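You operate a simulated robot arm through the tools that you are given. There is no shell and no other tool. Be economical: measure what you need, move in short steps, check, and stop when the job is done.

The job below is to be done with a simulated two-armed robot. You get a single attempt, and the scene is never put back.

JOB
Fetch the air slide from the top of the blue bench and set it on the shelf under the corner bench. Then put one of the dark blue relays from the top of the blue bench on top of the grey wiper. Then open the switch cover, switch the small red a switch on and shut the cover again. Then close the right bench drawer. Then close the middle bench drawer. Then switch the cell two feeder switch on. Then take the lid off the small grease tub and lay it down on the top of the side bench. Then take the white bobbin on the middle shelf of the dark rack and put it away on the top of the winder cover. Keep to this order.

It is judged by the outcome, as a careful person would: the job done as asked, and still so three seconds after it is handed in. It fails if anything else is knocked over, pushed out of place, dropped, spilled or broken. A push-on lid holds only when it is set on centred and level and pressed home; a screw cap is set on level and turned clockwise until tight.

ROBOT AND FRAMES
Two 7-joint arms with fingered hands on one trunk, on a base that drives. Base frame: it is fixed to the floor where the robot stands at the start and does not move with it; the origin is under the middle of the robot, x ahead of it, y to its left, z up; the surface under the hand at the start is at about z = 0.78. Units: m, degrees, N and s.
The left shoulder is at the start at [0.07, 0.162, 1.146], the right one opposite. With the tool pointing down near the work surface each hand reaches from about 0.32 to 0.82 m from the robot's upright axis, wherever it stands, measured 20 degrees to its own side. Places, roughly: air slide (17x5x6 cm) [0.5, -0.2, 0.8]; cell two feeder switch [3.5, 3.1, 0.8]; dark blue relay (4x4x4 cm) [0.6, 0.1, 0.8]; grey wiper [0.75, 0, 0.75]; middle bench drawer [6.7, 1.6, 0.7]; right bench drawer [6.7, 1.1, 0.7]; shelf under the corner bench [-1, -2.4, 0.2]; small grease tub [0, 8.25, 0.75]; small red a switch [2.2, -2.7, 0.9]; switch cover [2.2, -2.7, 0.9]; top of the winder cover (132x20 cm) [1.08, 1.7, 0.96]; white bobbin (4x4x4 cm) [0.6, 12.2, 0.9]. Payload 4 kg a hand.
The TCP of each hand is the grasp point between the finger pads, 0.026 m short of the fingertips. In the tool frame z runs along the fingers and y along their closing line. The gripper opens to 0.132 m. The gripper's body begins 0.073 m behind the TCP. The gripper is a hand of 4 fingers: y runs from the thumb to the fingers, the wrist lies at [0, 0, -0.224] in the tool frame, and closing takes about 1.5 s.
Orientation is told as [roll, pitch, yaw] about the base's x, y, z axes, in that order, counted from this pose: with the fingers straight down and closing along the base's y, the tool's x points along the base's -x, its y along +y and its z along -z.

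CONTROLS
- The arms move only by the tool drive_tool. It takes "left_moves", "right_moves" or both (then of equal length, played together; a hand with none holds still); each is a list of rows, each a list of 6 numbers: the shift along the tool's x, y, z in units of 40 mm (1.0 is 40 mm), then the turn, a rotation vector about the tool's x, y, z in units of 8 degrees (1.0 is 8 degrees). In form: [[dx, dy, dz, ax, ay, az], ...]. A call has 1 to 8 rows; each row shifts and turns the commanded pose from where the row before left it, along the tool's axes as they then stand. "left_fingers" and "right_fingers" are, for a hand that has rows, the gripper command, from -1 (shut) to 1 (fully open), values between in proportion, set as the call begins (left out, the last holds). A call with a number of a shift or a turn outside -1 to 1 is refused whole. A row lasts 0.2 s, in which the tool goes at most 0.05 m and 8.6 degrees; a call with a longer step from one row to the next is refused whole, and so is a gripper value outside its range. A pose out of reach is approached as far as the arm can. The call stops where the force on the tool passes 40 N (or 10 N more than at its start, if that is more) or the arm is blocked; 0.2 s more then pass. Each finger travels about 0.045 m/s and halts on what it meets, pressing with about 30 N; the grip force reading is that of the motor and also rises with nothing between the fingers. The clock runs only during rows and for 0.2 s after the last one: add rows that do not move to give the fingers time. It gives the time, the measured TCP pose, the force on the tool (base axes), the opening and the grip force at its end, in the units of the frame above (readings bear some noise), with the torque about the TCP (base axes, N m) and any sound that the robot's microphone picked up.
- Cameras (640 x 400 px; columns grow to the right, rows downward): "scene" is now at [0.132, 0.0205, 1.3668]; the picture's right is [0.24, -0.97, 0.00], its down [-0.62, -0.15, -0.77] and it looks along [0.75, 0.19, -0.64] (base axes); focal length 256 px, centre (320, 200). "left" rides on the left gripper at [-0.073, 0.006, -0.094] in its tool frame; the picture's right is [-0.08, -1.00, 0.00], its down [0.78, -0.06, -0.62] and it looks along [0.62, -0.05, 0.79] (tool axes); focal length 230 px, centre (320, 200). "right" rides on the right gripper at [0.073, 0.006, -0.094] in its tool frame; the picture's right is [-0.08, 1.00, 0.00], its down [-0.79, -0.06, -0.62] and it looks along [-0.61, -0.05, 0.79] (tool axes); focal length 230 px, centre (320, 200). There is no depth. A picture from a camera that has moved, and an enlarged one, comes with that camera's place and axes in the base frame and with its lens.
- camera(camera): a new picture of that camera. It takes no simulated time.
- slide_trunk(by): slides the trunk up (or, below 0, down) by that many m; the arms and the scene camera ride with it, the base frame stays. It gives what a move gives, with no picture.
- roll_base(legs): drives the robot by 1 to 6 legs, each [ahead, left, turn to the left] in m, m and degrees, along the robot's own axes; the way and the turn of a leg run together, so that a leg with both is an arc; at most 1.5 m and 180 degrees a leg. The arms and the cameras ride along, it lands a little off, and it stops where it bumps. It gives what a move gives.
- set_fingers(finger1, finger2, finger3, thumb_bend, hand): sets how far each is bent, from 0 (flat) to 1 (curled in); at 0.3 the hand is open as for a grip, at 0.7 the pads meet at the TCP. One left out holds its place. A second passes; each finger stops where it meets its share of the squeeze, and holds until it gets a number again. A gripper value or a shape takes the hand back. It gives what a move gives, with no picture; readings hold the bend of each and the force on the fingers (four entries, about 0 where the hand has none), thumb and palm.
- hand_shape(shape, hand): the hand has 4 fingers and takes this shape, open, in about a second: jaw (thumb against the fingers, like two jaws); tri (thumb and two fingers); tip (a fingertip pinch); poke (one finger out to press); point (the index stretched); flat (the hand flat); cup (the hand cupped); fist (a fist). The gripper value then closes the fingers along that shape, each until it touches; the sizes above hold for jaw. It gives what a move gives, with no picture.
- aim_head(pan, tilt): turns the head with the scene camera to pan (to the left, within 86 degrees either way) and tilt (down, from -29 to 69), counted from straight ahead of the robot. It gives what a move gives.
- close_up(camera, box): a new picture of the part [left, top, right, bottom] of that camera's present view, enlarged. It takes no simulated time.
- hand_in(): hands the job in; it is judged then, once.

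Work in short steps. Places have to be worked out from the pictures, the camera data and where the tool is seen: move nearer, look again, correct. Check each grasp and each placing, and mend what went wrong. You have 196 turns and 192 pictures in all, those below and enlarged ones among them. Open the grippers and draw the arms clear of the work before you hand the job in, unless the task says otherwise.

The tools are called as name(argument=value, ...) on one line, values as JSON. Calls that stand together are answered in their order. drive_tool: Moves the arms, as the interface text tells. Its arguments: {"type":"object","properties":{"left_moves":{"type":"array","items":{"type":"array","items":{"type":"number"}}},"left_fingers":{"type":"number"},"right_moves":{"type":"array","items":{"type":"array","items":{"type":"number"}}},"right_fingers":{"type":"number"}},"required":[]} The other tools are called the same way: slide_trunk (by) slides the trunk up or down; hand_shape (shape, hand) gives the hand a shape; set_fingers (finger1, finger2, finger3, thumb_bend, hand) moves the fingers one by one; roll_base (legs) drives the base; aim_head (pan, tilt) turns the head that bears the scene camera; camera (camera) takes a picture; close_up (camera, box) takes an enlarged picture of a part of a camera's view; hand_in () hands the job in.

At the start:

```text
clock: 0.0
left_tool_pos: [0.58, 0.3369, 1.118]
left_ee_rot: [0.0, 0.0, 0.0]
left_ft_force: [0.0, 0.0, -0.3]
left_ft_torque: [-0.01, 0.0, -0.03]
left_finger_gap: 0.1315
left_gripper_force: 0.1
left_shape: jaw
left_bend: [0.3, 0.3, 0.3, 0.3]
left_finger forces: [0.0, 0.0, 0.0, 0.0, 0.0, 0.0]
right_tool_pos: [0.5935, -0.1771, 1.1006]
right_ee_rot: [0.0, 0.0, 0.0]
right_ft_force: [0.2, 0.0, 0.1]
right_ft_torque: [-0.02, 0.01, -0.01]
right_finger_gap: 0.1317
right_gripper_force: 0.0
right_shape: jaw
right_bend: [0.3, 0.3, 0.3, 0.3]
right_finger forces: [0.1, 0.0, 0.0, 0.1, 0.1, 0.0]
trunk travel left (down, up): [-0.625, 0.315]
robot x, y, heading: [0.0001, 0.0022, 0.1]
head pan, tilt: [13.9, 39.5]
```

scene: 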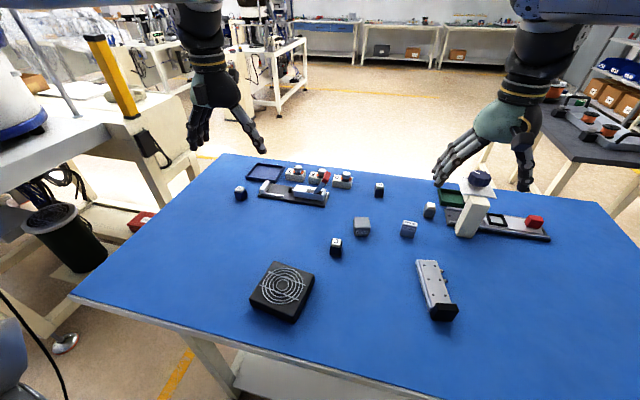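
right: 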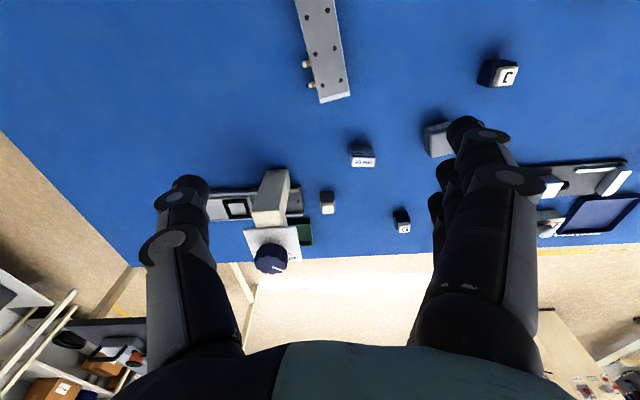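
left: 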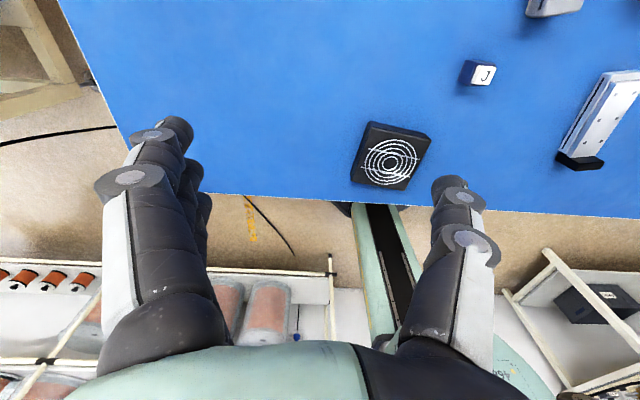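

I'll look closely at the blue bench first: the air slide, the relays and the grey wiper.

close_up(camera="scene", box=[220, 150, 400, 262])

close_up(camera="scene", box=[380, 160, 580, 340])

```text
3.56 times, centred on (310, 206) of scene
camera zoom: at [0.132, 0.0205, 1.3668], right [0.24, -0.97, 0.0], down [-0.62, -0.15, -0.77], along [0.75, 0.19, -0.64], focal length 909 px, centre (356, 179)
```

zoom: 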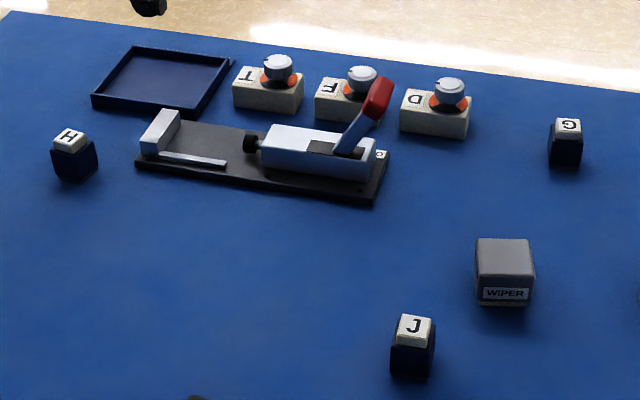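

```text
2.22 times, centred on (480, 250) of scene
camera zoom: at [0.132, 0.0205, 1.3668], right [0.24, -0.97, 0.0], down [-0.62, -0.15, -0.77], along [0.75, 0.19, -0.64], focal length 568 px, centre (-36, 89)
```

zoom: 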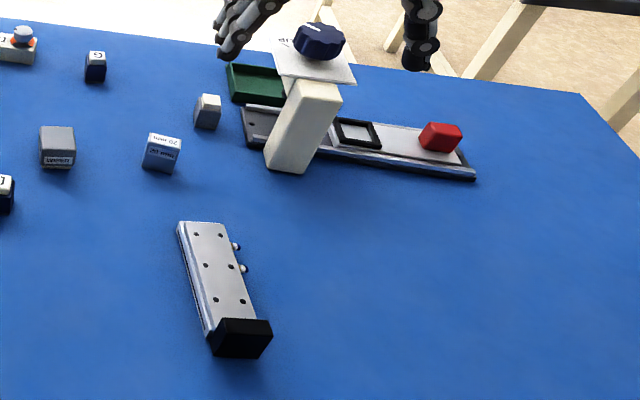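

Before grasping I want to know the clearance of the shelf under the corner bench, so I pan the head to the right.

aim_head(pan=-86, tilt=20)

camera(camera="scene")

```text
clock: 1.8
left_tool_pos: [0.5807, 0.3361, 1.1177]
left_ee_rot: [0.0, -0.1, 0.0]
left_ft_force: [-0.2, -0.4, -0.4]
left_ft_torque: [0.04, -0.01, 0.0]
left_finger_gap: 0.1317
left_gripper_force: 0.0
left_shape: jaw
left_bend: [0.3, 0.3, 0.3, 0.3]
left_finger forces: [0.0, 0.0, 0.0, 0.0, 0.0, 0.0]
right_tool_pos: [0.593, -0.1764, 1.0998]
right_ee_rot: [0.0, 0.0, -0.1]
right_ft_force: [-0.4, -0.5, 0.2]
right_ft_torque: [0.02, 0.02, 0.03]
right_finger_gap: 0.1317
right_gripper_force: 0.1
right_shape: jaw
right_bend: [0.3, 0.3, 0.3, 0.3]
right_finger forces: [0.1, 0.0, 0.1, 0.0, 0.1, 0.0]
trunk travel left (down, up): [-0.625, 0.315]
robot x, y, heading: [0.004, 0.0025, 0.0]
head pan, tilt: [-85.9, 20.0]
```

```text
186 pictures are left
camera scene: at [0.0558, -0.0929, 1.3974], right [-1.0, -0.07, 0.0], down [-0.02, 0.34, -0.94], along [0.07, -0.94, -0.34], focal length 256 px, centre (320, 200)
```

scene: 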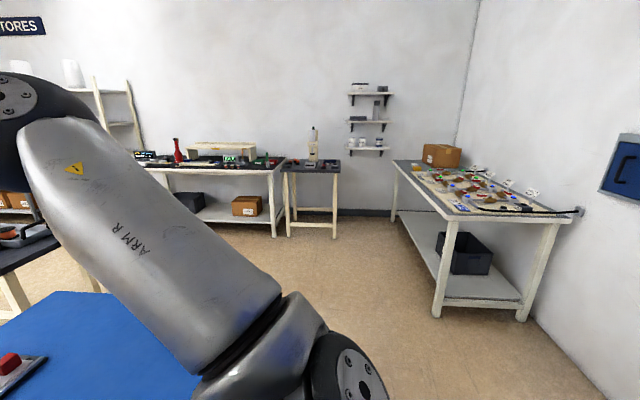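

The corner bench has its open long side facing +x, a black bin on the near half and free space near y≈-2.3. I'll use the left hand (its camera sits on top when tilted forward): I shift the base right 0.35 m so the slide is in front of the left hand.

roll_base(legs=[[0, -0.35, 0]])

aim_head(pan=15, tilt=50)

camera(camera="scene")

camera(camera="left")

```text
clock: 4.0
left_tool_pos: [0.5811, -0.0211, 1.1167]
left_ee_rot: [0.0, 0.0, -0.8]
left_ft_force: [-0.6, -0.3, -0.4]
left_ft_torque: [-0.01, 0.02, 0.0]
left_finger_gap: 0.1321
left_gripper_force: 0.1
left_shape: jaw
left_bend: [0.3, 0.3, 0.3, 0.3]
left_finger forces: [0.0, 0.0, 0.1, 0.0, 0.0, 0.0]
right_tool_pos: [0.5885, -0.5359, 1.1004]
right_ee_rot: [0.0, 0.0, -0.9]
right_ft_force: [0.0, -0.4, 0.3]
right_ft_torque: [0.0, 0.0, 0.0]
right_finger_gap: 0.1318
right_gripper_force: 0.0
right_shape: jaw
right_bend: [0.3, 0.3, 0.3, 0.3]
right_finger forces: [0.0, 0.1, 0.0, 0.0, 0.0, 0.1]
trunk travel left (down, up): [-0.625, 0.315]
robot x, y, heading: [-0.0023, -0.3461, -0.6]
head pan, tilt: [-85.9, 20.0]
```

```text
clock: 5.8
left_tool_pos: [0.5827, -0.0216, 1.1177]
left_ee_rot: [0.0, 0.0, -0.9]
left_ft_force: [-0.8, 0.4, -0.7]
left_ft_torque: [-0.04, 0.02, -0.01]
left_finger_gap: 0.1318
left_gripper_force: 0.1
left_shape: jaw
left_bend: [0.3, 0.3, 0.3, 0.3]
left_finger forces: [0.1, 0.0, 0.1, 0.1, 0.0, 0.0]
right_tool_pos: [0.5889, -0.5344, 1.1005]
right_ee_rot: [-0.1, 0.0, -0.8]
right_ft_force: [-0.5, 0.1, -0.3]
right_ft_torque: [0.01, 0.01, 0.0]
right_finger_gap: 0.1319
right_gripper_force: 0.0
right_shape: jaw
right_bend: [0.3, 0.3, 0.3, 0.3]
right_finger forces: [0.1, 0.0, 0.1, 0.0, 0.1, 0.1]
trunk travel left (down, up): [-0.625, 0.315]
robot x, y, heading: [-0.0059, -0.3483, -0.5]
head pan, tilt: [15.0, 50.0]
```

```text
185 pictures are left
camera scene: at [0.1213, -0.3316, 1.3518], right [0.24, -0.97, 0.0], down [-0.74, -0.19, -0.64], along [0.62, 0.16, -0.77], focal length 256 px, centre (320, 200)
```

scene: 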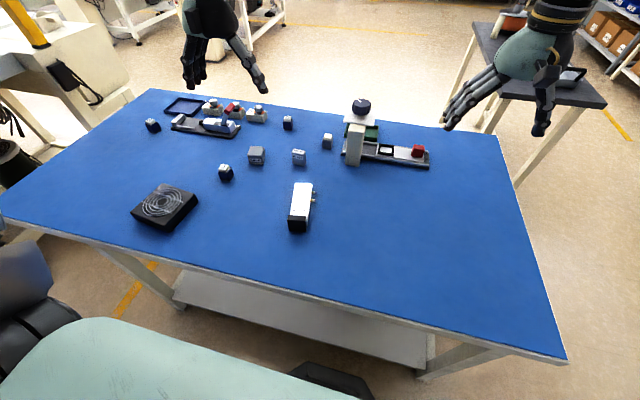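

```text
184 pictures are left
camera left: at [0.6551, -0.0153, 1.2113], right [0.06, -1.0, 0.0], down [-0.79, -0.05, 0.62], along [-0.62, -0.04, -0.79], focal length 230 px, centre (320, 200)
```

left: 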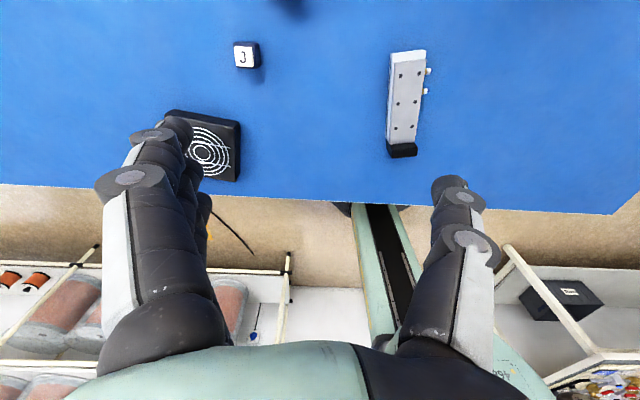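

Triangulating the slide gives a body axis from (0.48,-0.184) to (0.615,-0.155), top near z≈0.80, yaw ≈12°. I bring the left hand above it, start to tilt it forward, and look again.

drive_tool(left_moves=[[0.4, -0.78, 0.5, 0, 0, -0.32], [0.4, -0.78, 0.5, 0, 0, -0.32], [0.4, -0.78, 0.5, 0, 0, -0.32], [0.4, -0.78, 0.5, 0, 0, -0.32], [0.4, -0.78, 0.5, 0, 0, -0.32], [0, 0, 0, 0, -1, 0], [0, 0, 0, 0, -1, 0], [0, 0, 0, 0, -1, 0]], left_fingers=1)

close_up(camera="scene", box=[260, 150, 350, 250])

camera(camera="left")

```text
clock: 7.6
left_tool_pos: [0.5139, -0.1815, 1.0174]
left_ee_rot: [-0.1, -24.1, 12.0]
left_ft_force: [0.1, 0.7, 0.4]
left_ft_torque: [0.01, 0.01, -0.02]
left_finger_gap: 0.132
left_gripper_force: 0.2
left_shape: jaw
left_bend: [0.3, 0.3, 0.3, 0.3]
left_finger forces: [0.0, 0.1, 0.0, 0.0, 0.0, 0.1]
right_tool_pos: [0.587, -0.5359, 1.1003]
right_ee_rot: [-0.1, -0.1, -0.9]
right_ft_force: [0.3, 0.7, 1.3]
right_ft_torque: [-0.01, 0.0, 0.0]
right_finger_gap: 0.1317
right_gripper_force: 0.0
right_shape: jaw
right_bend: [0.3, 0.3, 0.3, 0.3]
right_finger forces: [0.0, 0.0, 0.0, 0.0, 0.0, 0.1]
trunk travel left (down, up): [-0.625, 0.315]
robot x, y, heading: [-0.0025, -0.3507, -0.6]
head pan, tilt: [15.0, 50.0]
```

```text
4.00 times, centred on (305, 200) of scene
camera zoom: at [0.1209, -0.332, 1.3519], right [0.25, -0.97, 0.0], down [-0.74, -0.19, -0.64], along [0.62, 0.16, -0.77], focal length 1022 px, centre (380, 200)
```

zoom: 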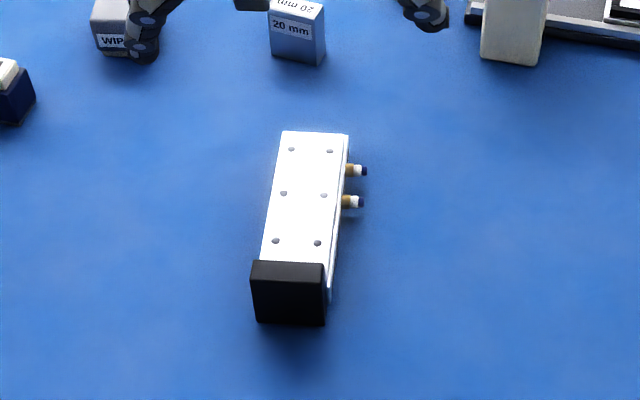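

```text
182 pictures are left
camera left: at [0.5407, -0.1689, 1.1334], right [0.28, -0.96, 0.03], down [-0.93, -0.26, 0.24], along [-0.22, -0.1, -0.97], focal length 230 px, centre (320, 200)
```

left: 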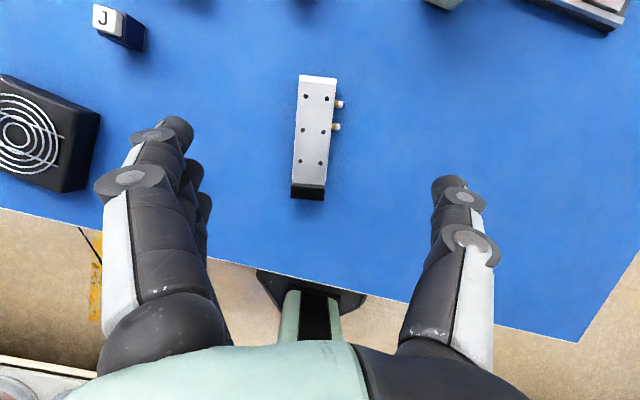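

The slide sits from x≈0.455 (black end) to 0.622, 5 cm wide, top ≈0.80, yaw 11°; ports begin at x≈0.57. I tilt to 32° and descend to a grip at (0.52,-0.176,0.79), behind the ports.

drive_tool(left_moves=[[0, 0, 0, 0, -1, 0], [0.48, 0.02, 0.855, 0, 0, 0], [0.48, 0.02, 0.855, 0, 0, 0], [0.48, 0.02, 0.855, 0, 0, 0], [0.48, 0.02, 0.855, 0, 0, 0], [0.465, 0, 0.74, 0, 0, 0]])

camera(camera="left")

close_up(camera="scene", box=[220, 130, 380, 250])

```text
clock: 9.0
left_tool_pos: [0.5211, -0.1784, 0.8277]
left_ee_rot: [0.0, -32.0, 12.1]
left_ft_force: [0.0, -0.3, 0.0]
left_ft_torque: [-0.01, 0.01, -0.02]
left_finger_gap: 0.132
left_gripper_force: 0.0
left_shape: jaw
left_bend: [0.3, 0.3, 0.3, 0.3]
left_finger forces: [0.0, 0.1, 0.0, 0.1, 0.1, 0.1]
right_tool_pos: [0.589, -0.5349, 1.0995]
right_ee_rot: [0.0, 0.0, -0.8]
right_ft_force: [0.5, 0.7, 0.3]
right_ft_torque: [0.02, -0.01, -0.03]
right_finger_gap: 0.1319
right_gripper_force: 0.1
right_shape: jaw
right_bend: [0.3, 0.3, 0.3, 0.3]
right_finger forces: [0.0, 0.1, 0.1, 0.0, 0.0, 0.1]
trunk travel left (down, up): [-0.625, 0.315]
robot x, y, heading: [-0.0025, -0.3485, -0.8]
head pan, tilt: [15.0, 50.0]
```

```text
181 pictures are left
camera left: at [0.531, -0.1686, 0.9458], right [0.27, -0.96, 0.04], down [-0.96, -0.27, 0.11], along [-0.09, -0.07, -0.99], focal length 230 px, centre (320, 200)
```

left: 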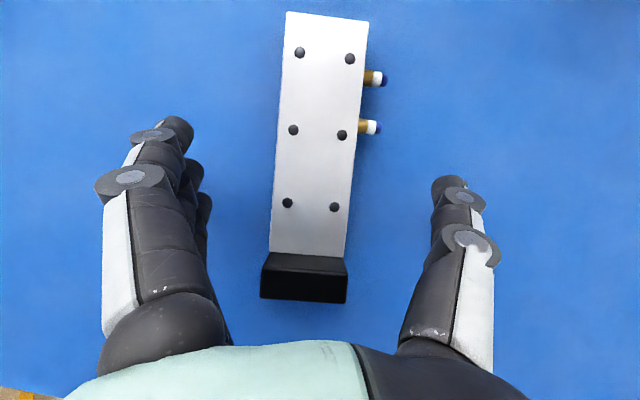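

```text
3.33 times, centred on (300, 190) of scene
camera zoom: at [0.1217, -0.3312, 1.3518], right [0.25, -0.97, 0.0], down [-0.74, -0.19, -0.64], along [0.62, 0.16, -0.77], focal length 852 px, centre (387, 233)
```

zoom: 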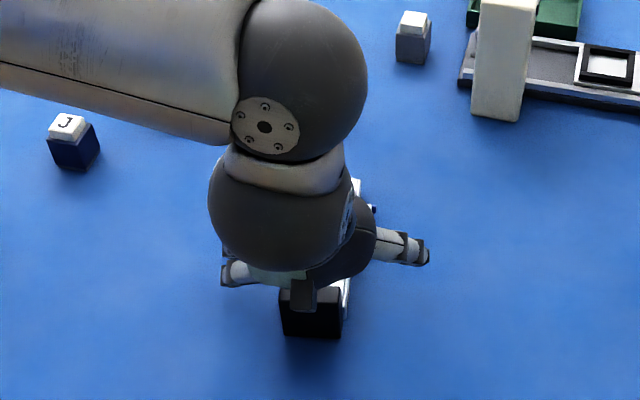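

The view shows the TCP centred over the body between the near holes and the ports. I lower the last ~36 mm and close.

drive_tool(left_moves=[[0.24, 0.05, 0.39, 0, 0, 0], [0.24, 0.05, 0.39, 0, 0, 0]])

drive_tool(left_moves=[[0, 0, 0, 0, 0, 0], [0, 0, 0, 0, 0, 0], [0, 0, 0, 0, 0, 0], [0, 0, 0, 0, 0, 0], [0, 0, 0, 0, 0, 0], [0, 0, 0, 0, 0, 0], [0, 0, 0, 0, 0, 0], [0, 0, 0, 0, 0, 0]], left_fingers=-1)

camera(camera="left")

```text
clock: 9.5
left_tool_pos: [0.5231, -0.181, 0.8114]
left_ee_rot: [-0.7, -33.1, 11.9]
left_ft_force: [-4.4, -5.9, 16.1]
left_ft_torque: [1.23, 0.67, 0.55]
left_finger_gap: 0.132
left_gripper_force: 0.1
left_shape: jaw
left_bend: [0.3, 0.3, 0.22, 0.3]
left_finger forces: [0.0, 0.0, 16.4, 0.0, 0.0, 0.0]
right_tool_pos: [0.5868, -0.5359, 1.1018]
right_ee_rot: [-0.1, 0.0, -0.7]
right_ft_force: [-0.5, 0.9, 0.1]
right_ft_torque: [0.01, 0.0, 0.01]
right_finger_gap: 0.1319
right_gripper_force: 0.1
right_shape: jaw
right_bend: [0.3, 0.3, 0.3, 0.3]
right_finger forces: [0.0, 0.0, 0.0, 0.0, 0.1, 0.0]
trunk travel left (down, up): [-0.625, 0.315]
robot x, y, heading: [-0.0034, -0.3492, -0.9]
head pan, tilt: [15.0, 50.0]
stopped in row 2 (left hand): the force on the tool passed its limit at 51 N (the readings are from after the stop); the commanded pose is now the measured one
```

```text
clock: 11.3
left_tool_pos: [0.5222, -0.1797, 0.8111]
left_ee_rot: [-0.4, -33.3, 11.7]
left_ft_force: [3.5, -1.2, 33.2]
left_ft_torque: [3.14, 1.05, -0.34]
left_finger_gap: 0.0551
left_gripper_force: 30.4
left_shape: jaw
left_bend: [0.73, 0.72, 0.3, 0.7]
left_finger forces: [11.9, 12.4, 37.0, 0.1, 24.1, 0.1]
right_tool_pos: [0.5855, -0.5371, 1.1018]
right_ee_rot: [0.0, -0.1, -0.8]
right_ft_force: [-0.1, 0.7, 0.4]
right_ft_torque: [-0.02, -0.01, -0.02]
right_finger_gap: 0.1318
right_gripper_force: 0.1
right_shape: jaw
right_bend: [0.3, 0.3, 0.3, 0.3]
right_finger forces: [0.0, 0.1, 0.0, 0.0, 0.1, 0.0]
trunk travel left (down, up): [-0.625, 0.315]
robot x, y, heading: [-0.0012, -0.3542, -0.6]
head pan, tilt: [15.0, 50.0]
```

```text
179 pictures are left
camera left: at [0.5316, -0.1702, 0.9293], right [0.26, -0.96, 0.05], down [-0.96, -0.26, 0.09], along [-0.07, -0.07, -1.0], focal length 230 px, centre (320, 200)
```

left: 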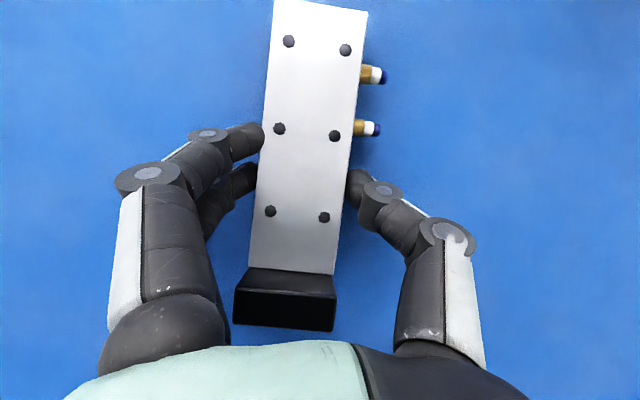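

Two fingers and the thumb hold the body (gap 55 mm, 12+12 vs 24 N), the third finger rests on the table. I lift straight up slowly and check.

drive_tool(left_moves=[[-0.1, 0, -0.2, 0, 0, 0], [-0.27, 0, -0.42, 0, 0, 0], [-0.27, 0, -0.42, 0, 0, 0], [-0.53, 0, -0.84, 0, 0, 0], [0, 0, 0, 0, 0, 0], [0, 0, 0, 0, 0, 0]])

camera(camera="left")

close_up(camera="scene", box=[220, 130, 380, 250])

```text
clock: 12.7
left_tool_pos: [0.5241, -0.176, 0.8933]
left_ee_rot: [-0.6, -32.8, 11.9]
left_ft_force: [0.5, -0.4, -3.0]
left_ft_torque: [-0.08, 0.04, -0.04]
left_finger_gap: 0.054
left_gripper_force: 30.0
left_shape: jaw
left_bend: [0.73, 0.72, 0.46, 0.7]
left_finger forces: [11.7, 12.5, 0.1, 0.1, 24.2, 0.0]
right_tool_pos: [0.5888, -0.5349, 1.0998]
right_ee_rot: [0.0, 0.1, -0.8]
right_ft_force: [-0.2, 0.1, 0.5]
right_ft_torque: [0.0, 0.02, -0.02]
right_finger_gap: 0.1319
right_gripper_force: 0.1
right_shape: jaw
right_bend: [0.3, 0.3, 0.3, 0.3]
right_finger forces: [0.0, 0.1, 0.1, 0.1, 0.0, 0.0]
trunk travel left (down, up): [-0.625, 0.315]
robot x, y, heading: [-0.0009, -0.3517, -0.9]
head pan, tilt: [15.0, 50.0]
```

```text
178 pictures are left
camera left: at [0.533, -0.1665, 1.0116], right [0.26, -0.96, 0.05], down [-0.96, -0.26, 0.09], along [-0.08, -0.07, -0.99], focal length 230 px, centre (320, 200)
```

left: 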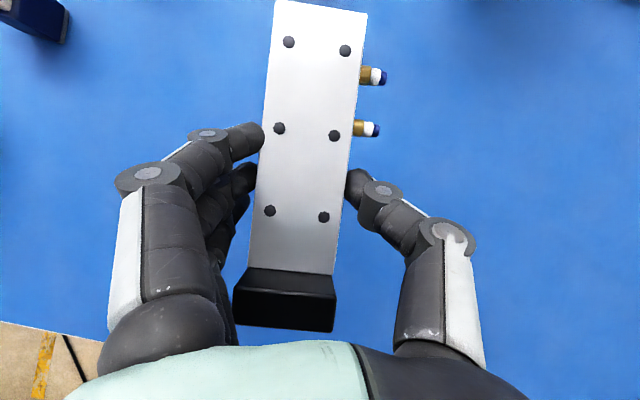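

```text
3.33 times, centred on (300, 190) of scene
camera zoom: at [0.1217, -0.3314, 1.3517], right [0.24, -0.97, 0.0], down [-0.74, -0.19, -0.64], along [0.62, 0.16, -0.77], focal length 852 px, centre (387, 233)
```

zoom: 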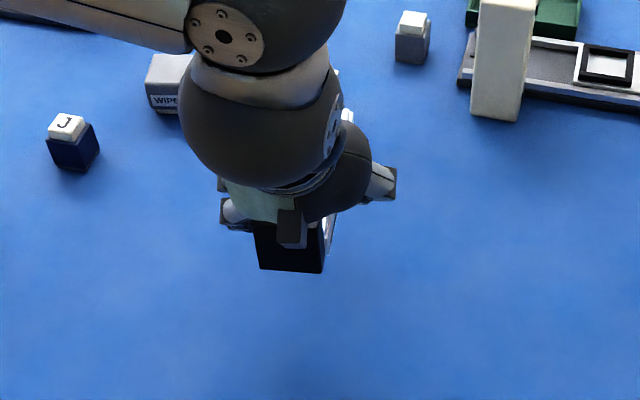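

The slide is held level. I raise it, back off, turn right and drive toward the corner bench, staying clear of it until I can look.

drive_tool(left_moves=[[-0.53, 0, -0.84, 0, 0, 0], [-0.53, 0, -0.84, 0, 0, 0], [-0.53, 0, -0.84, 0, 0, 0], [-0.53, 0, -0.84, 0, 0, 0], [-0.53, 0, -0.84, 0, 0, 0]])

roll_base(legs=[[-0.12, 0, 0], [0, 0, -90], [1.2, 0, 0], [0, 0.4, 0], [0, 0, -90]])

aim_head(pan=0, tilt=40)

camera(camera="scene")

```text
clock: 13.9
left_tool_pos: [0.521, -0.1784, 1.0975]
left_ee_rot: [-0.6, -32.8, 11.8]
left_ft_force: [-0.7, 1.1, -4.4]
left_ft_torque: [-0.02, 0.06, 0.05]
left_finger_gap: 0.0537
left_gripper_force: 30.4
left_shape: jaw
left_bend: [0.73, 0.72, 0.46, 0.7]
left_finger forces: [11.7, 12.5, 0.0, 0.0, 24.2, 0.1]
right_tool_pos: [0.5878, -0.5362, 1.1002]
right_ee_rot: [-0.1, 0.0, -0.8]
right_ft_force: [0.6, -0.9, 0.4]
right_ft_torque: [0.05, -0.02, 0.02]
right_finger_gap: 0.1319
right_gripper_force: 0.0
right_shape: jaw
right_bend: [0.3, 0.3, 0.3, 0.3]
right_finger forces: [0.1, 0.1, 0.0, 0.1, 0.1, 0.0]
trunk travel left (down, up): [-0.625, 0.315]
robot x, y, heading: [-0.0036, -0.3524, -0.9]
head pan, tilt: [15.0, 50.0]
```

```text
clock: 30.9
left_tool_pos: [-0.3123, -1.7075, 1.095]
left_ee_rot: [-0.6, -32.9, -174.0]
left_ft_force: [0.0, -0.1, -4.7]
left_ft_torque: [0.09, -0.08, 0.0]
left_finger_gap: 0.0537
left_gripper_force: 29.7
left_shape: jaw
left_bend: [0.73, 0.72, 0.46, 0.71]
left_finger forces: [11.2, 12.5, 0.2, 0.0, 24.0, 0.0]
right_tool_pos: [-0.342, -1.3488, 1.0998]
right_ee_rot: [-0.1, 0.2, 173.3]
right_ft_force: [-0.1, 0.6, 0.7]
right_ft_torque: [0.01, 0.02, 0.0]
right_finger_gap: 0.1316
right_gripper_force: 0.0
right_shape: jaw
right_bend: [0.3, 0.3, 0.3, 0.3]
right_finger forces: [0.1, 0.1, 0.0, 0.0, 0.1, 0.1]
trunk travel left (down, up): [-0.625, 0.315]
robot x, y, heading: [0.2268, -1.5907, 173.2]
head pan, tilt: [15.0, 50.0]
```

```text
clock: 31.6
left_tool_pos: [-0.3117, -1.7102, 1.0946]
left_ee_rot: [-0.6, -32.8, -173.9]
left_ft_force: [0.3, -0.3, -4.2]
left_ft_torque: [0.07, -0.04, 0.01]
left_finger_gap: 0.054
left_gripper_force: 30.0
left_shape: jaw
left_bend: [0.73, 0.72, 0.46, 0.71]
left_finger forces: [11.3, 12.5, 0.2, 0.0, 23.9, 0.1]
right_tool_pos: [-0.3413, -1.3478, 1.1002]
right_ee_rot: [0.0, 0.1, 173.2]
right_ft_force: [0.4, -0.6, -0.1]
right_ft_torque: [0.0, -0.03, 0.02]
right_finger_gap: 0.132
right_gripper_force: 0.1
right_shape: jaw
right_bend: [0.3, 0.3, 0.3, 0.3]
right_finger forces: [0.0, 0.0, 0.0, 0.1, 0.0, 0.1]
trunk travel left (down, up): [-0.625, 0.315]
robot x, y, heading: [0.2243, -1.5867, 173.3]
head pan, tilt: [0.0, 40.0]
```

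```text
176 pictures are left
camera scene: at [0.091, -1.5769, 1.3659], right [0.12, 0.99, 0.0], down [0.64, -0.07, -0.77], along [-0.76, 0.09, -0.64], focal length 256 px, centre (320, 200)
```

scene: 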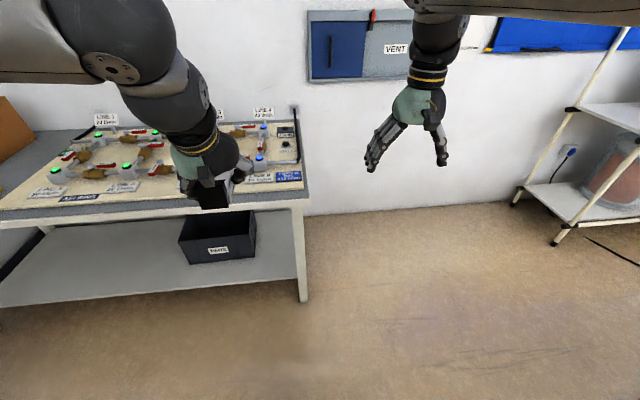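

I'm at (0.22,-1.59) heading 173°. The shelf front edge is x≈-0.66, the bin spans y -1.82..-2.19, so I'll set the slide near (-0.79,-2.42). I square up, strafe left, and lower the trunk.

roll_base(legs=[[0, 0, 6.7], [0, 0.64, 0]])

slide_trunk(by=-0.6)

aim_head(pan=10, tilt=15)

camera(camera="scene")

```text
clock: 35.8
left_tool_pos: [-0.294, -2.4083, 1.0956]
left_ee_rot: [-0.6, -32.8, -167.3]
left_ft_force: [0.0, 0.8, -4.2]
left_ft_torque: [0.09, -0.06, -0.01]
left_finger_gap: 0.0536
left_gripper_force: 29.8
left_shape: jaw
left_bend: [0.73, 0.72, 0.46, 0.71]
left_finger forces: [11.4, 12.5, 0.3, 0.0, 24.1, 0.0]
right_tool_pos: [-0.3656, -2.0512, 1.1002]
right_ee_rot: [0.1, 0.0, 179.9]
right_ft_force: [0.2, -0.6, 0.2]
right_ft_torque: [0.03, 0.0, -0.02]
right_finger_gap: 0.1319
right_gripper_force: 0.1
right_shape: jaw
right_bend: [0.3, 0.3, 0.3, 0.3]
right_finger forces: [0.0, 0.0, 0.1, 0.0, 0.1, 0.0]
trunk travel left (down, up): [-0.625, 0.315]
robot x, y, heading: [0.2272, -2.2288, 180.1]
head pan, tilt: [0.0, 40.0]
```

```text
refused: -0.6 is not a number from -0.4 to 0.4
```

```text
clock: 36.7
left_tool_pos: [-0.2947, -2.4068, 1.0954]
left_ee_rot: [-0.6, -32.9, -167.3]
left_ft_force: [0.4, 0.7, -4.4]
left_ft_torque: [0.09, -0.07, -0.04]
left_finger_gap: 0.0537
left_gripper_force: 30.1
left_shape: jaw
left_bend: [0.73, 0.72, 0.46, 0.71]
left_finger forces: [11.4, 12.4, 0.2, 0.0, 24.2, 0.0]
right_tool_pos: [-0.3666, -2.0523, 1.1005]
right_ee_rot: [0.1, 0.1, 179.9]
right_ft_force: [-0.1, -0.1, -0.4]
right_ft_torque: [-0.02, 0.0, -0.01]
right_finger_gap: 0.1319
right_gripper_force: 0.1
right_shape: jaw
right_bend: [0.3, 0.3, 0.3, 0.3]
right_finger forces: [0.0, 0.0, 0.1, 0.0, 0.0, 0.1]
trunk travel left (down, up): [-0.625, 0.315]
robot x, y, heading: [0.2279, -2.2272, 179.9]
head pan, tilt: [10.0, 15.0]
```

```text
175 pictures are left
camera scene: at [0.0838, -2.2455, 1.4054], right [-0.17, 0.99, 0.0], down [0.26, 0.04, -0.97], along [-0.95, -0.17, -0.26], focal length 256 px, centre (320, 200)
```

scene: 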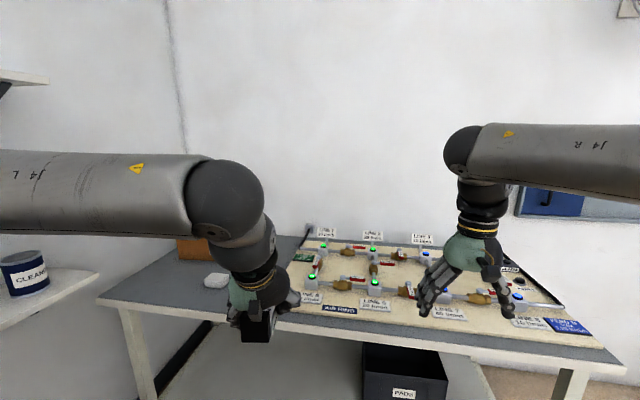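

Wall shelves are to the left, so I shift 8 cm right for margin, then lower the trunk in two slides.

roll_base(legs=[[0, -0.07, 0]])

slide_trunk(by=-0.3)

slide_trunk(by=-0.3)

camera(camera="scene")

```text
clock: 37.7
left_tool_pos: [-0.294, -2.3393, 1.0947]
left_ee_rot: [-0.7, -32.7, -167.2]
left_ft_force: [-0.3, 0.3, -5.0]
left_ft_torque: [0.06, -0.09, -0.02]
left_finger_gap: 0.0537
left_gripper_force: 29.7
left_shape: jaw
left_bend: [0.73, 0.72, 0.46, 0.71]
left_finger forces: [11.3, 12.4, 0.2, 0.1, 24.0, 0.0]
right_tool_pos: [-0.3657, -1.9835, 1.0996]
right_ee_rot: [-0.1, 0.0, 180.0]
right_ft_force: [0.0, -0.5, 0.5]
right_ft_torque: [0.0, -0.03, 0.01]
right_finger_gap: 0.132
right_gripper_force: 0.0
right_shape: jaw
right_bend: [0.3, 0.3, 0.3, 0.3]
right_finger forces: [0.0, 0.1, 0.0, 0.0, 0.1, 0.1]
trunk travel left (down, up): [-0.625, 0.315]
robot x, y, heading: [0.232, -2.1612, 180.1]
head pan, tilt: [10.0, 15.0]
```

```text
clock: 40.7
left_tool_pos: [-0.2943, -2.3373, 0.7962]
left_ee_rot: [-0.7, -32.8, -167.3]
left_ft_force: [-0.6, -0.9, -4.9]
left_ft_torque: [0.08, -0.09, 0.01]
left_finger_gap: 0.0537
left_gripper_force: 29.3
left_shape: jaw
left_bend: [0.73, 0.72, 0.46, 0.71]
left_finger forces: [11.4, 12.4, 0.3, 0.0, 24.1, 0.0]
right_tool_pos: [-0.3646, -1.9834, 0.8002]
right_ee_rot: [0.0, 0.0, 180.0]
right_ft_force: [-0.3, -0.4, 0.0]
right_ft_torque: [-0.01, 0.0, 0.0]
right_finger_gap: 0.1318
right_gripper_force: 0.0
right_shape: jaw
right_bend: [0.3, 0.3, 0.3, 0.3]
right_finger forces: [0.0, 0.1, 0.0, 0.0, 0.1, 0.0]
trunk travel left (down, up): [-0.325, 0.615]
robot x, y, heading: [0.2311, -2.1575, 179.8]
head pan, tilt: [10.0, 15.0]
```

```text
clock: 43.7
left_tool_pos: [-0.2936, -2.3387, 0.4955]
left_ee_rot: [-0.6, -32.8, -167.3]
left_ft_force: [-0.3, 0.3, -3.3]
left_ft_torque: [0.1, -0.06, 0.02]
left_finger_gap: 0.0537
left_gripper_force: 29.9
left_shape: jaw
left_bend: [0.73, 0.72, 0.46, 0.71]
left_finger forces: [11.3, 12.5, 0.3, 0.0, 24.1, 0.0]
right_tool_pos: [-0.3657, -1.9818, 0.5004]
right_ee_rot: [0.0, 0.0, 180.0]
right_ft_force: [0.1, 0.1, 0.0]
right_ft_torque: [0.02, 0.01, -0.01]
right_finger_gap: 0.1319
right_gripper_force: 0.1
right_shape: jaw
right_bend: [0.3, 0.3, 0.3, 0.3]
right_finger forces: [0.0, 0.1, 0.1, 0.0, 0.1, 0.0]
trunk travel left (down, up): [-0.025, 0.915]
robot x, y, heading: [0.227, -2.1582, 180.0]
head pan, tilt: [10.0, 15.0]
```

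```text
174 pictures are left
camera scene: at [0.0843, -2.1759, 0.8055], right [-0.17, 0.98, 0.0], down [0.26, 0.04, -0.97], along [-0.95, -0.17, -0.26], focal length 256 px, centre (320, 200)
```

scene: 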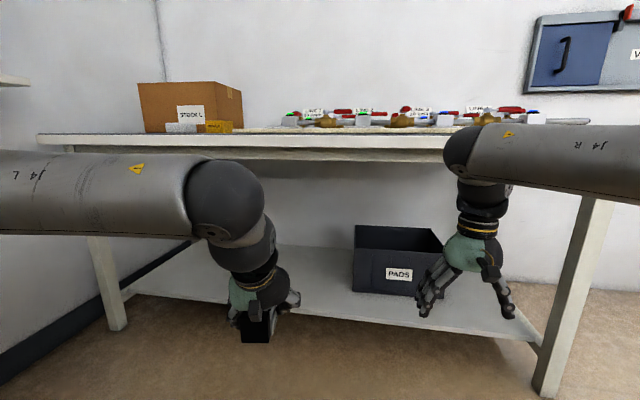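

The bench top is at about 0.75 with its underside ≈0.70. I lower the left hand 16 cm and retract the right arm so it won't hit the bench, then roll 0.2 m ahead.

drive_tool(left_moves=[[0.53, 0, 0.84, 0, 0, 0], [0.53, 0, 0.84, 0, 0, 0], [0.53, 0, 0.84, 0, 0, 0], [0.53, 0, 0.84, 0, 0, 0]], right_moves=[[1, 0, 0, 0, 0, 0], [1, 0, 0, 0, 0, 0], [1, 0, 0, 0, 0, 0], [1, 0, 0, 0, 0, 0]])

roll_base(legs=[[0.2, 0, 0]])

aim_head(pan=10, tilt=35)

camera(camera="scene")

camera(camera="left")

```text
clock: 44.7
left_tool_pos: [-0.2954, -2.3377, 0.333]
left_ee_rot: [-0.5, -32.9, -167.0]
left_ft_force: [0.9, -0.1, -4.5]
left_ft_torque: [0.03, -0.07, 0.01]
left_finger_gap: 0.0538
left_gripper_force: 29.9
left_shape: jaw
left_bend: [0.73, 0.72, 0.46, 0.71]
left_finger forces: [11.5, 12.3, 0.4, 0.0, 24.1, 0.0]
right_tool_pos: [-0.2068, -1.9835, 0.5028]
right_ee_rot: [0.0, -0.1, 180.0]
right_ft_force: [0.1, -0.4, 0.8]
right_ft_torque: [0.02, 0.01, -0.01]
right_finger_gap: 0.1319
right_gripper_force: 0.0
right_shape: jaw
right_bend: [0.3, 0.3, 0.3, 0.3]
right_finger forces: [0.0, 0.0, 0.0, 0.0, 0.0, 0.0]
trunk travel left (down, up): [-0.025, 0.915]
robot x, y, heading: [0.2315, -2.1611, 179.9]
head pan, tilt: [10.0, 15.0]
```

```text
clock: 46.3
left_tool_pos: [-0.497, -2.34, 0.3345]
left_ee_rot: [-0.5, -32.8, -167.1]
left_ft_force: [0.3, 0.5, -4.4]
left_ft_torque: [0.05, -0.04, 0.0]
left_finger_gap: 0.0537
left_gripper_force: 29.6
left_shape: jaw
left_bend: [0.73, 0.72, 0.46, 0.71]
left_finger forces: [11.4, 12.4, 0.4, 0.0, 24.1, 0.0]
right_tool_pos: [-0.4112, -1.986, 0.5022]
right_ee_rot: [0.1, 0.2, -179.8]
right_ft_force: [-0.5, 0.3, -0.3]
right_ft_torque: [0.0, -0.02, -0.02]
right_finger_gap: 0.1318
right_gripper_force: 0.1
right_shape: jaw
right_bend: [0.3, 0.3, 0.3, 0.3]
right_finger forces: [0.0, 0.0, 0.0, 0.0, 0.1, 0.0]
trunk travel left (down, up): [-0.025, 0.915]
robot x, y, heading: [0.026, -2.1589, -179.9]
head pan, tilt: [10.0, 15.0]
```

```text
clock: 47.1
left_tool_pos: [-0.4985, -2.3405, 0.3339]
left_ee_rot: [-0.6, -32.8, -167.0]
left_ft_force: [0.1, -0.4, -4.0]
left_ft_torque: [0.07, -0.06, 0.01]
left_finger_gap: 0.054
left_gripper_force: 29.6
left_shape: jaw
left_bend: [0.73, 0.72, 0.46, 0.71]
left_finger forces: [11.4, 12.3, 0.4, 0.1, 24.1, 0.0]
right_tool_pos: [-0.4119, -1.9855, 0.502]
right_ee_rot: [0.1, 0.0, -179.8]
right_ft_force: [0.9, 0.4, -0.5]
right_ft_torque: [0.01, -0.02, -0.01]
right_finger_gap: 0.1316
right_gripper_force: 0.1
right_shape: jaw
right_bend: [0.3, 0.3, 0.3, 0.3]
right_finger forces: [0.0, 0.0, 0.0, 0.0, 0.0, 0.0]
trunk travel left (down, up): [-0.025, 0.915]
robot x, y, heading: [0.0279, -2.1584, -179.7]
head pan, tilt: [10.0, 35.0]
```

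```text
173 pictures are left
camera scene: at [-0.1131, -2.1758, 0.7735], right [-0.18, 0.98, 0.0], down [0.56, 0.1, -0.82], along [-0.81, -0.15, -0.57], focal length 256 px, centre (320, 200)
```

scene: 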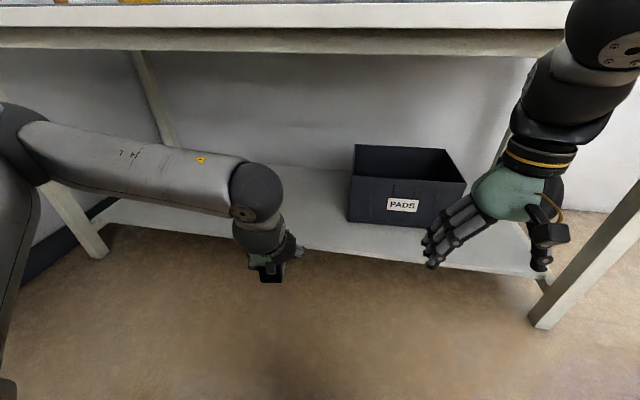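

```text
172 pictures are left
camera left: at [-0.5065, -2.348, 0.4522], right [-0.28, 0.96, 0.05], down [0.96, 0.28, 0.09], along [0.08, 0.07, -0.99], focal length 230 px, centre (320, 200)
```

left: 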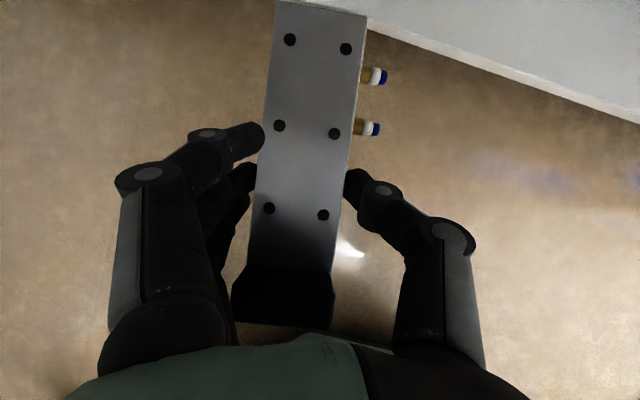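

Shelf surface ≈0.20, front edge x≈-0.675. I extend the left hand 28 cm in over the shelf with the slide bottom still about 7 cm above it.

drive_tool(left_moves=[[-0.82, -0.22, 0.53, 0, 0, 0], [-0.82, -0.22, 0.53, 0, 0, 0], [-0.82, -0.22, 0.53, 0, 0, 0], [-0.82, -0.22, 0.53, 0, 0, 0], [-0.82, -0.22, 0.53, 0, 0, 0], [-0.82, -0.22, 0.53, 0, 0, 0], [-0.82, -0.22, 0.53, 0, 0, 0]])

camera(camera="scene")

camera(camera="left")

```text
clock: 48.7
left_tool_pos: [-0.7805, -2.3355, 0.3356]
left_ee_rot: [-0.5, -32.8, -167.2]
left_ft_force: [0.5, 0.1, -4.9]
left_ft_torque: [0.09, -0.08, -0.02]
left_finger_gap: 0.0536
left_gripper_force: 30.1
left_shape: jaw
left_bend: [0.73, 0.72, 0.46, 0.71]
left_finger forces: [11.3, 12.4, 0.4, 0.0, 23.8, 0.0]
right_tool_pos: [-0.4103, -1.9867, 0.5023]
right_ee_rot: [0.0, 0.1, -179.7]
right_ft_force: [-0.5, 0.4, 0.1]
right_ft_torque: [0.0, 0.0, 0.01]
right_finger_gap: 0.1316
right_gripper_force: 0.0
right_shape: jaw
right_bend: [0.3, 0.3, 0.3, 0.3]
right_finger forces: [0.1, 0.1, 0.0, 0.0, 0.0, 0.1]
trunk travel left (down, up): [-0.025, 0.915]
robot x, y, heading: [0.0225, -2.156, -179.8]
head pan, tilt: [10.0, 35.0]
```

```text
171 pictures are left
camera scene: at [-0.1132, -2.1758, 0.7734], right [-0.18, 0.98, 0.0], down [0.57, 0.1, -0.82], along [-0.81, -0.15, -0.57], focal length 256 px, centre (320, 200)
```

scene: 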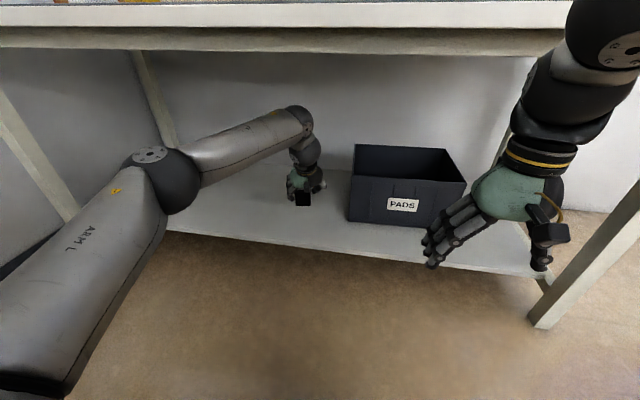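

```text
170 pictures are left
camera left: at [-0.7892, -2.3433, 0.4536], right [-0.28, 0.96, 0.05], down [0.96, 0.27, 0.09], along [0.08, 0.07, -0.99], focal length 230 px, centre (320, 200)
```

left: 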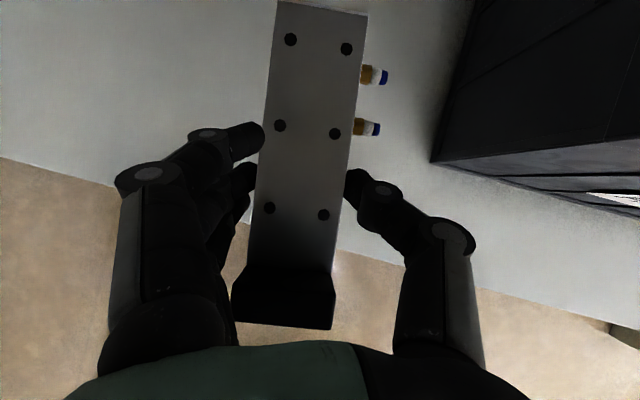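

Re-triangulating from both poses puts the shelf at z≈0.157 with its edge at x≈-0.71, so I need ~5 cm more depth. I roll ahead 0.06 m and fold out the idle third finger so it won't touch the shelf first.

roll_base(legs=[[0.06, 0, 0]])

set_fingers(hand="left", finger3=0.0)

drive_tool(left_moves=[[0.53, 0, 0.84, 0, 0, 0], [0.53, 0, 0.84, 0, 0, 0]])

camera(camera="left")

close_up(camera="scene", box=[240, 130, 400, 250])

```text
clock: 49.7
left_tool_pos: [-0.8394, -2.3354, 0.3336]
left_ee_rot: [-0.6, -32.8, -167.1]
left_ft_force: [0.2, -0.8, -4.3]
left_ft_torque: [0.07, -0.08, 0.02]
left_finger_gap: 0.0537
left_gripper_force: 30.0
left_shape: jaw
left_bend: [0.73, 0.72, 0.46, 0.71]
left_finger forces: [11.2, 12.4, 0.3, 0.1, 24.0, 0.0]
right_tool_pos: [-0.4707, -1.985, 0.5019]
right_ee_rot: [-0.1, 0.1, -179.9]
right_ft_force: [-0.1, -1.1, -0.7]
right_ft_torque: [0.03, -0.01, 0.01]
right_finger_gap: 0.1318
right_gripper_force: 0.1
right_shape: jaw
right_bend: [0.3, 0.3, 0.3, 0.3]
right_finger forces: [0.0, 0.1, 0.0, 0.0, 0.1, 0.0]
trunk travel left (down, up): [-0.025, 0.915]
robot x, y, heading: [-0.0369, -2.1594, -179.9]
head pan, tilt: [10.0, 35.0]
```

```text
clock: 50.7
left_tool_pos: [-0.8384, -2.3341, 0.3352]
left_ee_rot: [-0.6, -32.7, -167.2]
left_ft_force: [0.0, -0.1, -4.0]
left_ft_torque: [0.03, -0.04, -0.02]
left_finger_gap: 0.0472
left_gripper_force: 23.9
left_shape: fingers
left_bend: [0.73, 0.72, 0.0, 0.71]
left_finger forces: [11.4, 12.6, 0.1, 0.1, 24.0, 0.1]
right_tool_pos: [-0.4715, -1.985, 0.5009]
right_ee_rot: [0.0, 0.1, -179.9]
right_ft_force: [0.7, 0.3, 0.3]
right_ft_torque: [0.0, 0.03, 0.0]
right_finger_gap: 0.1316
right_gripper_force: 0.1
right_shape: jaw
right_bend: [0.3, 0.3, 0.3, 0.3]
right_finger forces: [0.0, 0.1, 0.0, 0.1, 0.0, 0.1]
trunk travel left (down, up): [-0.025, 0.915]
robot x, y, heading: [-0.0318, -2.1594, -179.8]
head pan, tilt: [10.0, 35.0]
```

```text
clock: 51.3
left_tool_pos: [-0.84, -2.3347, 0.2578]
left_ee_rot: [-0.5, -32.7, -167.0]
left_ft_force: [-0.3, -1.2, -3.2]
left_ft_torque: [0.07, -0.06, -0.03]
left_finger_gap: 0.0474
left_gripper_force: 24.5
left_shape: fingers
left_bend: [0.73, 0.72, 0.0, 0.71]
left_finger forces: [11.5, 12.5, 0.0, 0.1, 24.1, 0.0]
right_tool_pos: [-0.4704, -1.9852, 0.502]
right_ee_rot: [0.1, 0.1, -179.8]
right_ft_force: [-0.3, -0.1, 0.0]
right_ft_torque: [-0.02, 0.02, 0.03]
right_finger_gap: 0.1318
right_gripper_force: 0.1
right_shape: jaw
right_bend: [0.3, 0.3, 0.3, 0.3]
right_finger forces: [0.1, 0.0, 0.0, 0.0, 0.0, 0.1]
trunk travel left (down, up): [-0.025, 0.915]
robot x, y, heading: [-0.0335, -2.1618, -179.9]
head pan, tilt: [10.0, 35.0]
```

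```text
169 pictures are left
camera left: at [-0.8492, -2.3418, 0.376], right [-0.28, 0.96, 0.05], down [0.96, 0.28, 0.09], along [0.08, 0.07, -0.99], focal length 230 px, centre (320, 200)
```

left: 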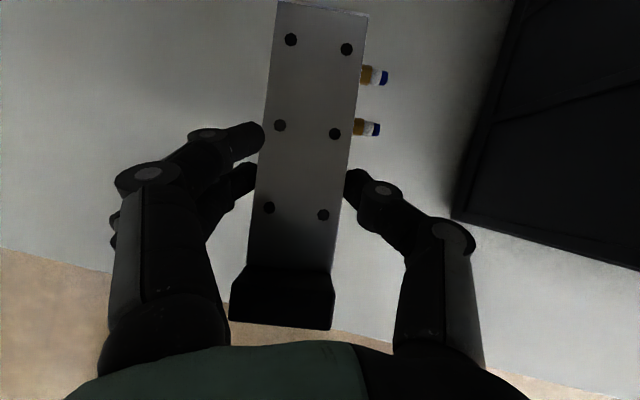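

```text
3.33 times, centred on (320, 190) of scene
camera zoom: at [-0.1732, -2.1758, 0.7734], right [-0.18, 0.98, 0.0], down [0.57, 0.1, -0.82], along [-0.81, -0.14, -0.57], focal length 852 px, centre (320, 233)
```

zoom: 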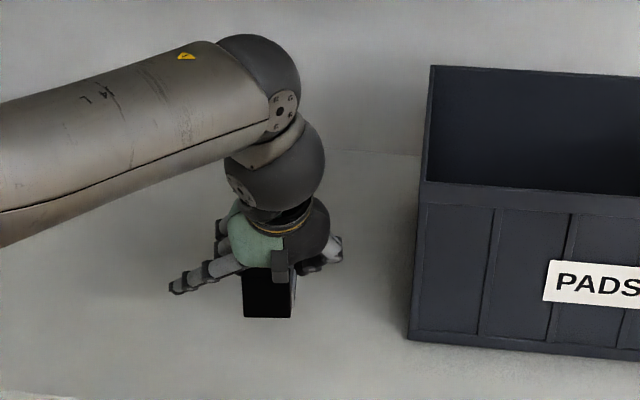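

Black end is now safely over the shelf. I lower in small steps until I feel contact.

drive_tool(left_moves=[[0.13, 0, 0.21, 0, 0, 0], [0.13, 0, 0.21, 0, 0, 0], [0.13, 0, 0.21, 0, 0, 0], [0.05, 0, 0.1, 0, 0, 0]])

close_up(camera="scene", box=[240, 130, 400, 250])

```text
clock: 52.3
left_tool_pos: [-0.8413, -2.3336, 0.2223]
left_ee_rot: [-0.5, -32.9, -167.1]
left_ft_force: [-0.5, -0.8, -3.6]
left_ft_torque: [0.06, -0.1, 0.01]
left_finger_gap: 0.0473
left_gripper_force: 24.0
left_shape: fingers
left_bend: [0.73, 0.72, 0.0, 0.71]
left_finger forces: [11.6, 12.7, 0.0, 0.0, 24.1, 0.0]
right_tool_pos: [-0.47, -1.9851, 0.5018]
right_ee_rot: [0.0, 0.1, -179.9]
right_ft_force: [-0.1, 0.1, -0.8]
right_ft_torque: [0.03, 0.02, 0.03]
right_finger_gap: 0.1318
right_gripper_force: 0.1
right_shape: jaw
right_bend: [0.3, 0.3, 0.3, 0.3]
right_finger forces: [0.0, 0.0, 0.0, 0.0, 0.0, 0.0]
trunk travel left (down, up): [-0.025, 0.915]
robot x, y, heading: [-0.0363, -2.1592, -179.9]
head pan, tilt: [10.0, 35.0]
```

```text
3.33 times, centred on (320, 190) of scene
camera zoom: at [-0.1731, -2.1758, 0.7734], right [-0.18, 0.98, 0.0], down [0.57, 0.1, -0.82], along [-0.81, -0.14, -0.57], focal length 852 px, centre (320, 233)
```

zoom: 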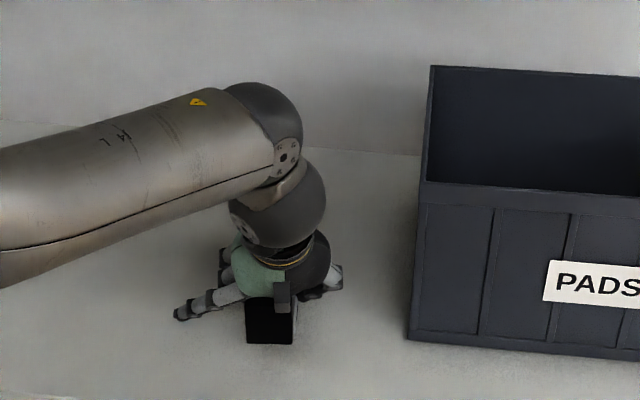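

Not yet in contact; I continue down in ~5 mm steps (the call stops on force).

drive_tool(left_moves=[[0.066, 0, 0.105, 0, 0, 0], [0.066, 0, 0.105, 0, 0, 0], [0.066, 0, 0.105, 0, 0, 0]])

```text
clock: 53.1
left_tool_pos: [-0.844, -2.3341, 0.2056]
left_ee_rot: [-0.5, -32.9, -167.1]
left_ft_force: [1.7, 0.5, -4.1]
left_ft_torque: [0.06, -0.09, 0.01]
left_finger_gap: 0.0474
left_gripper_force: 24.2
left_shape: fingers
left_bend: [0.73, 0.72, 0.0, 0.71]
left_finger forces: [11.6, 12.6, 0.0, 0.1, 24.0, 0.1]
right_tool_pos: [-0.472, -1.9846, 0.5021]
right_ee_rot: [0.0, 0.0, -179.9]
right_ft_force: [-0.5, -0.7, 0.2]
right_ft_torque: [0.0, 0.0, -0.02]
right_finger_gap: 0.1317
right_gripper_force: 0.0
right_shape: jaw
right_bend: [0.3, 0.3, 0.3, 0.3]
right_finger forces: [0.0, 0.1, 0.0, 0.0, 0.0, 0.0]
trunk travel left (down, up): [-0.025, 0.915]
robot x, y, heading: [-0.0326, -2.1614, -180.0]
head pan, tilt: [10.0, 35.0]
```

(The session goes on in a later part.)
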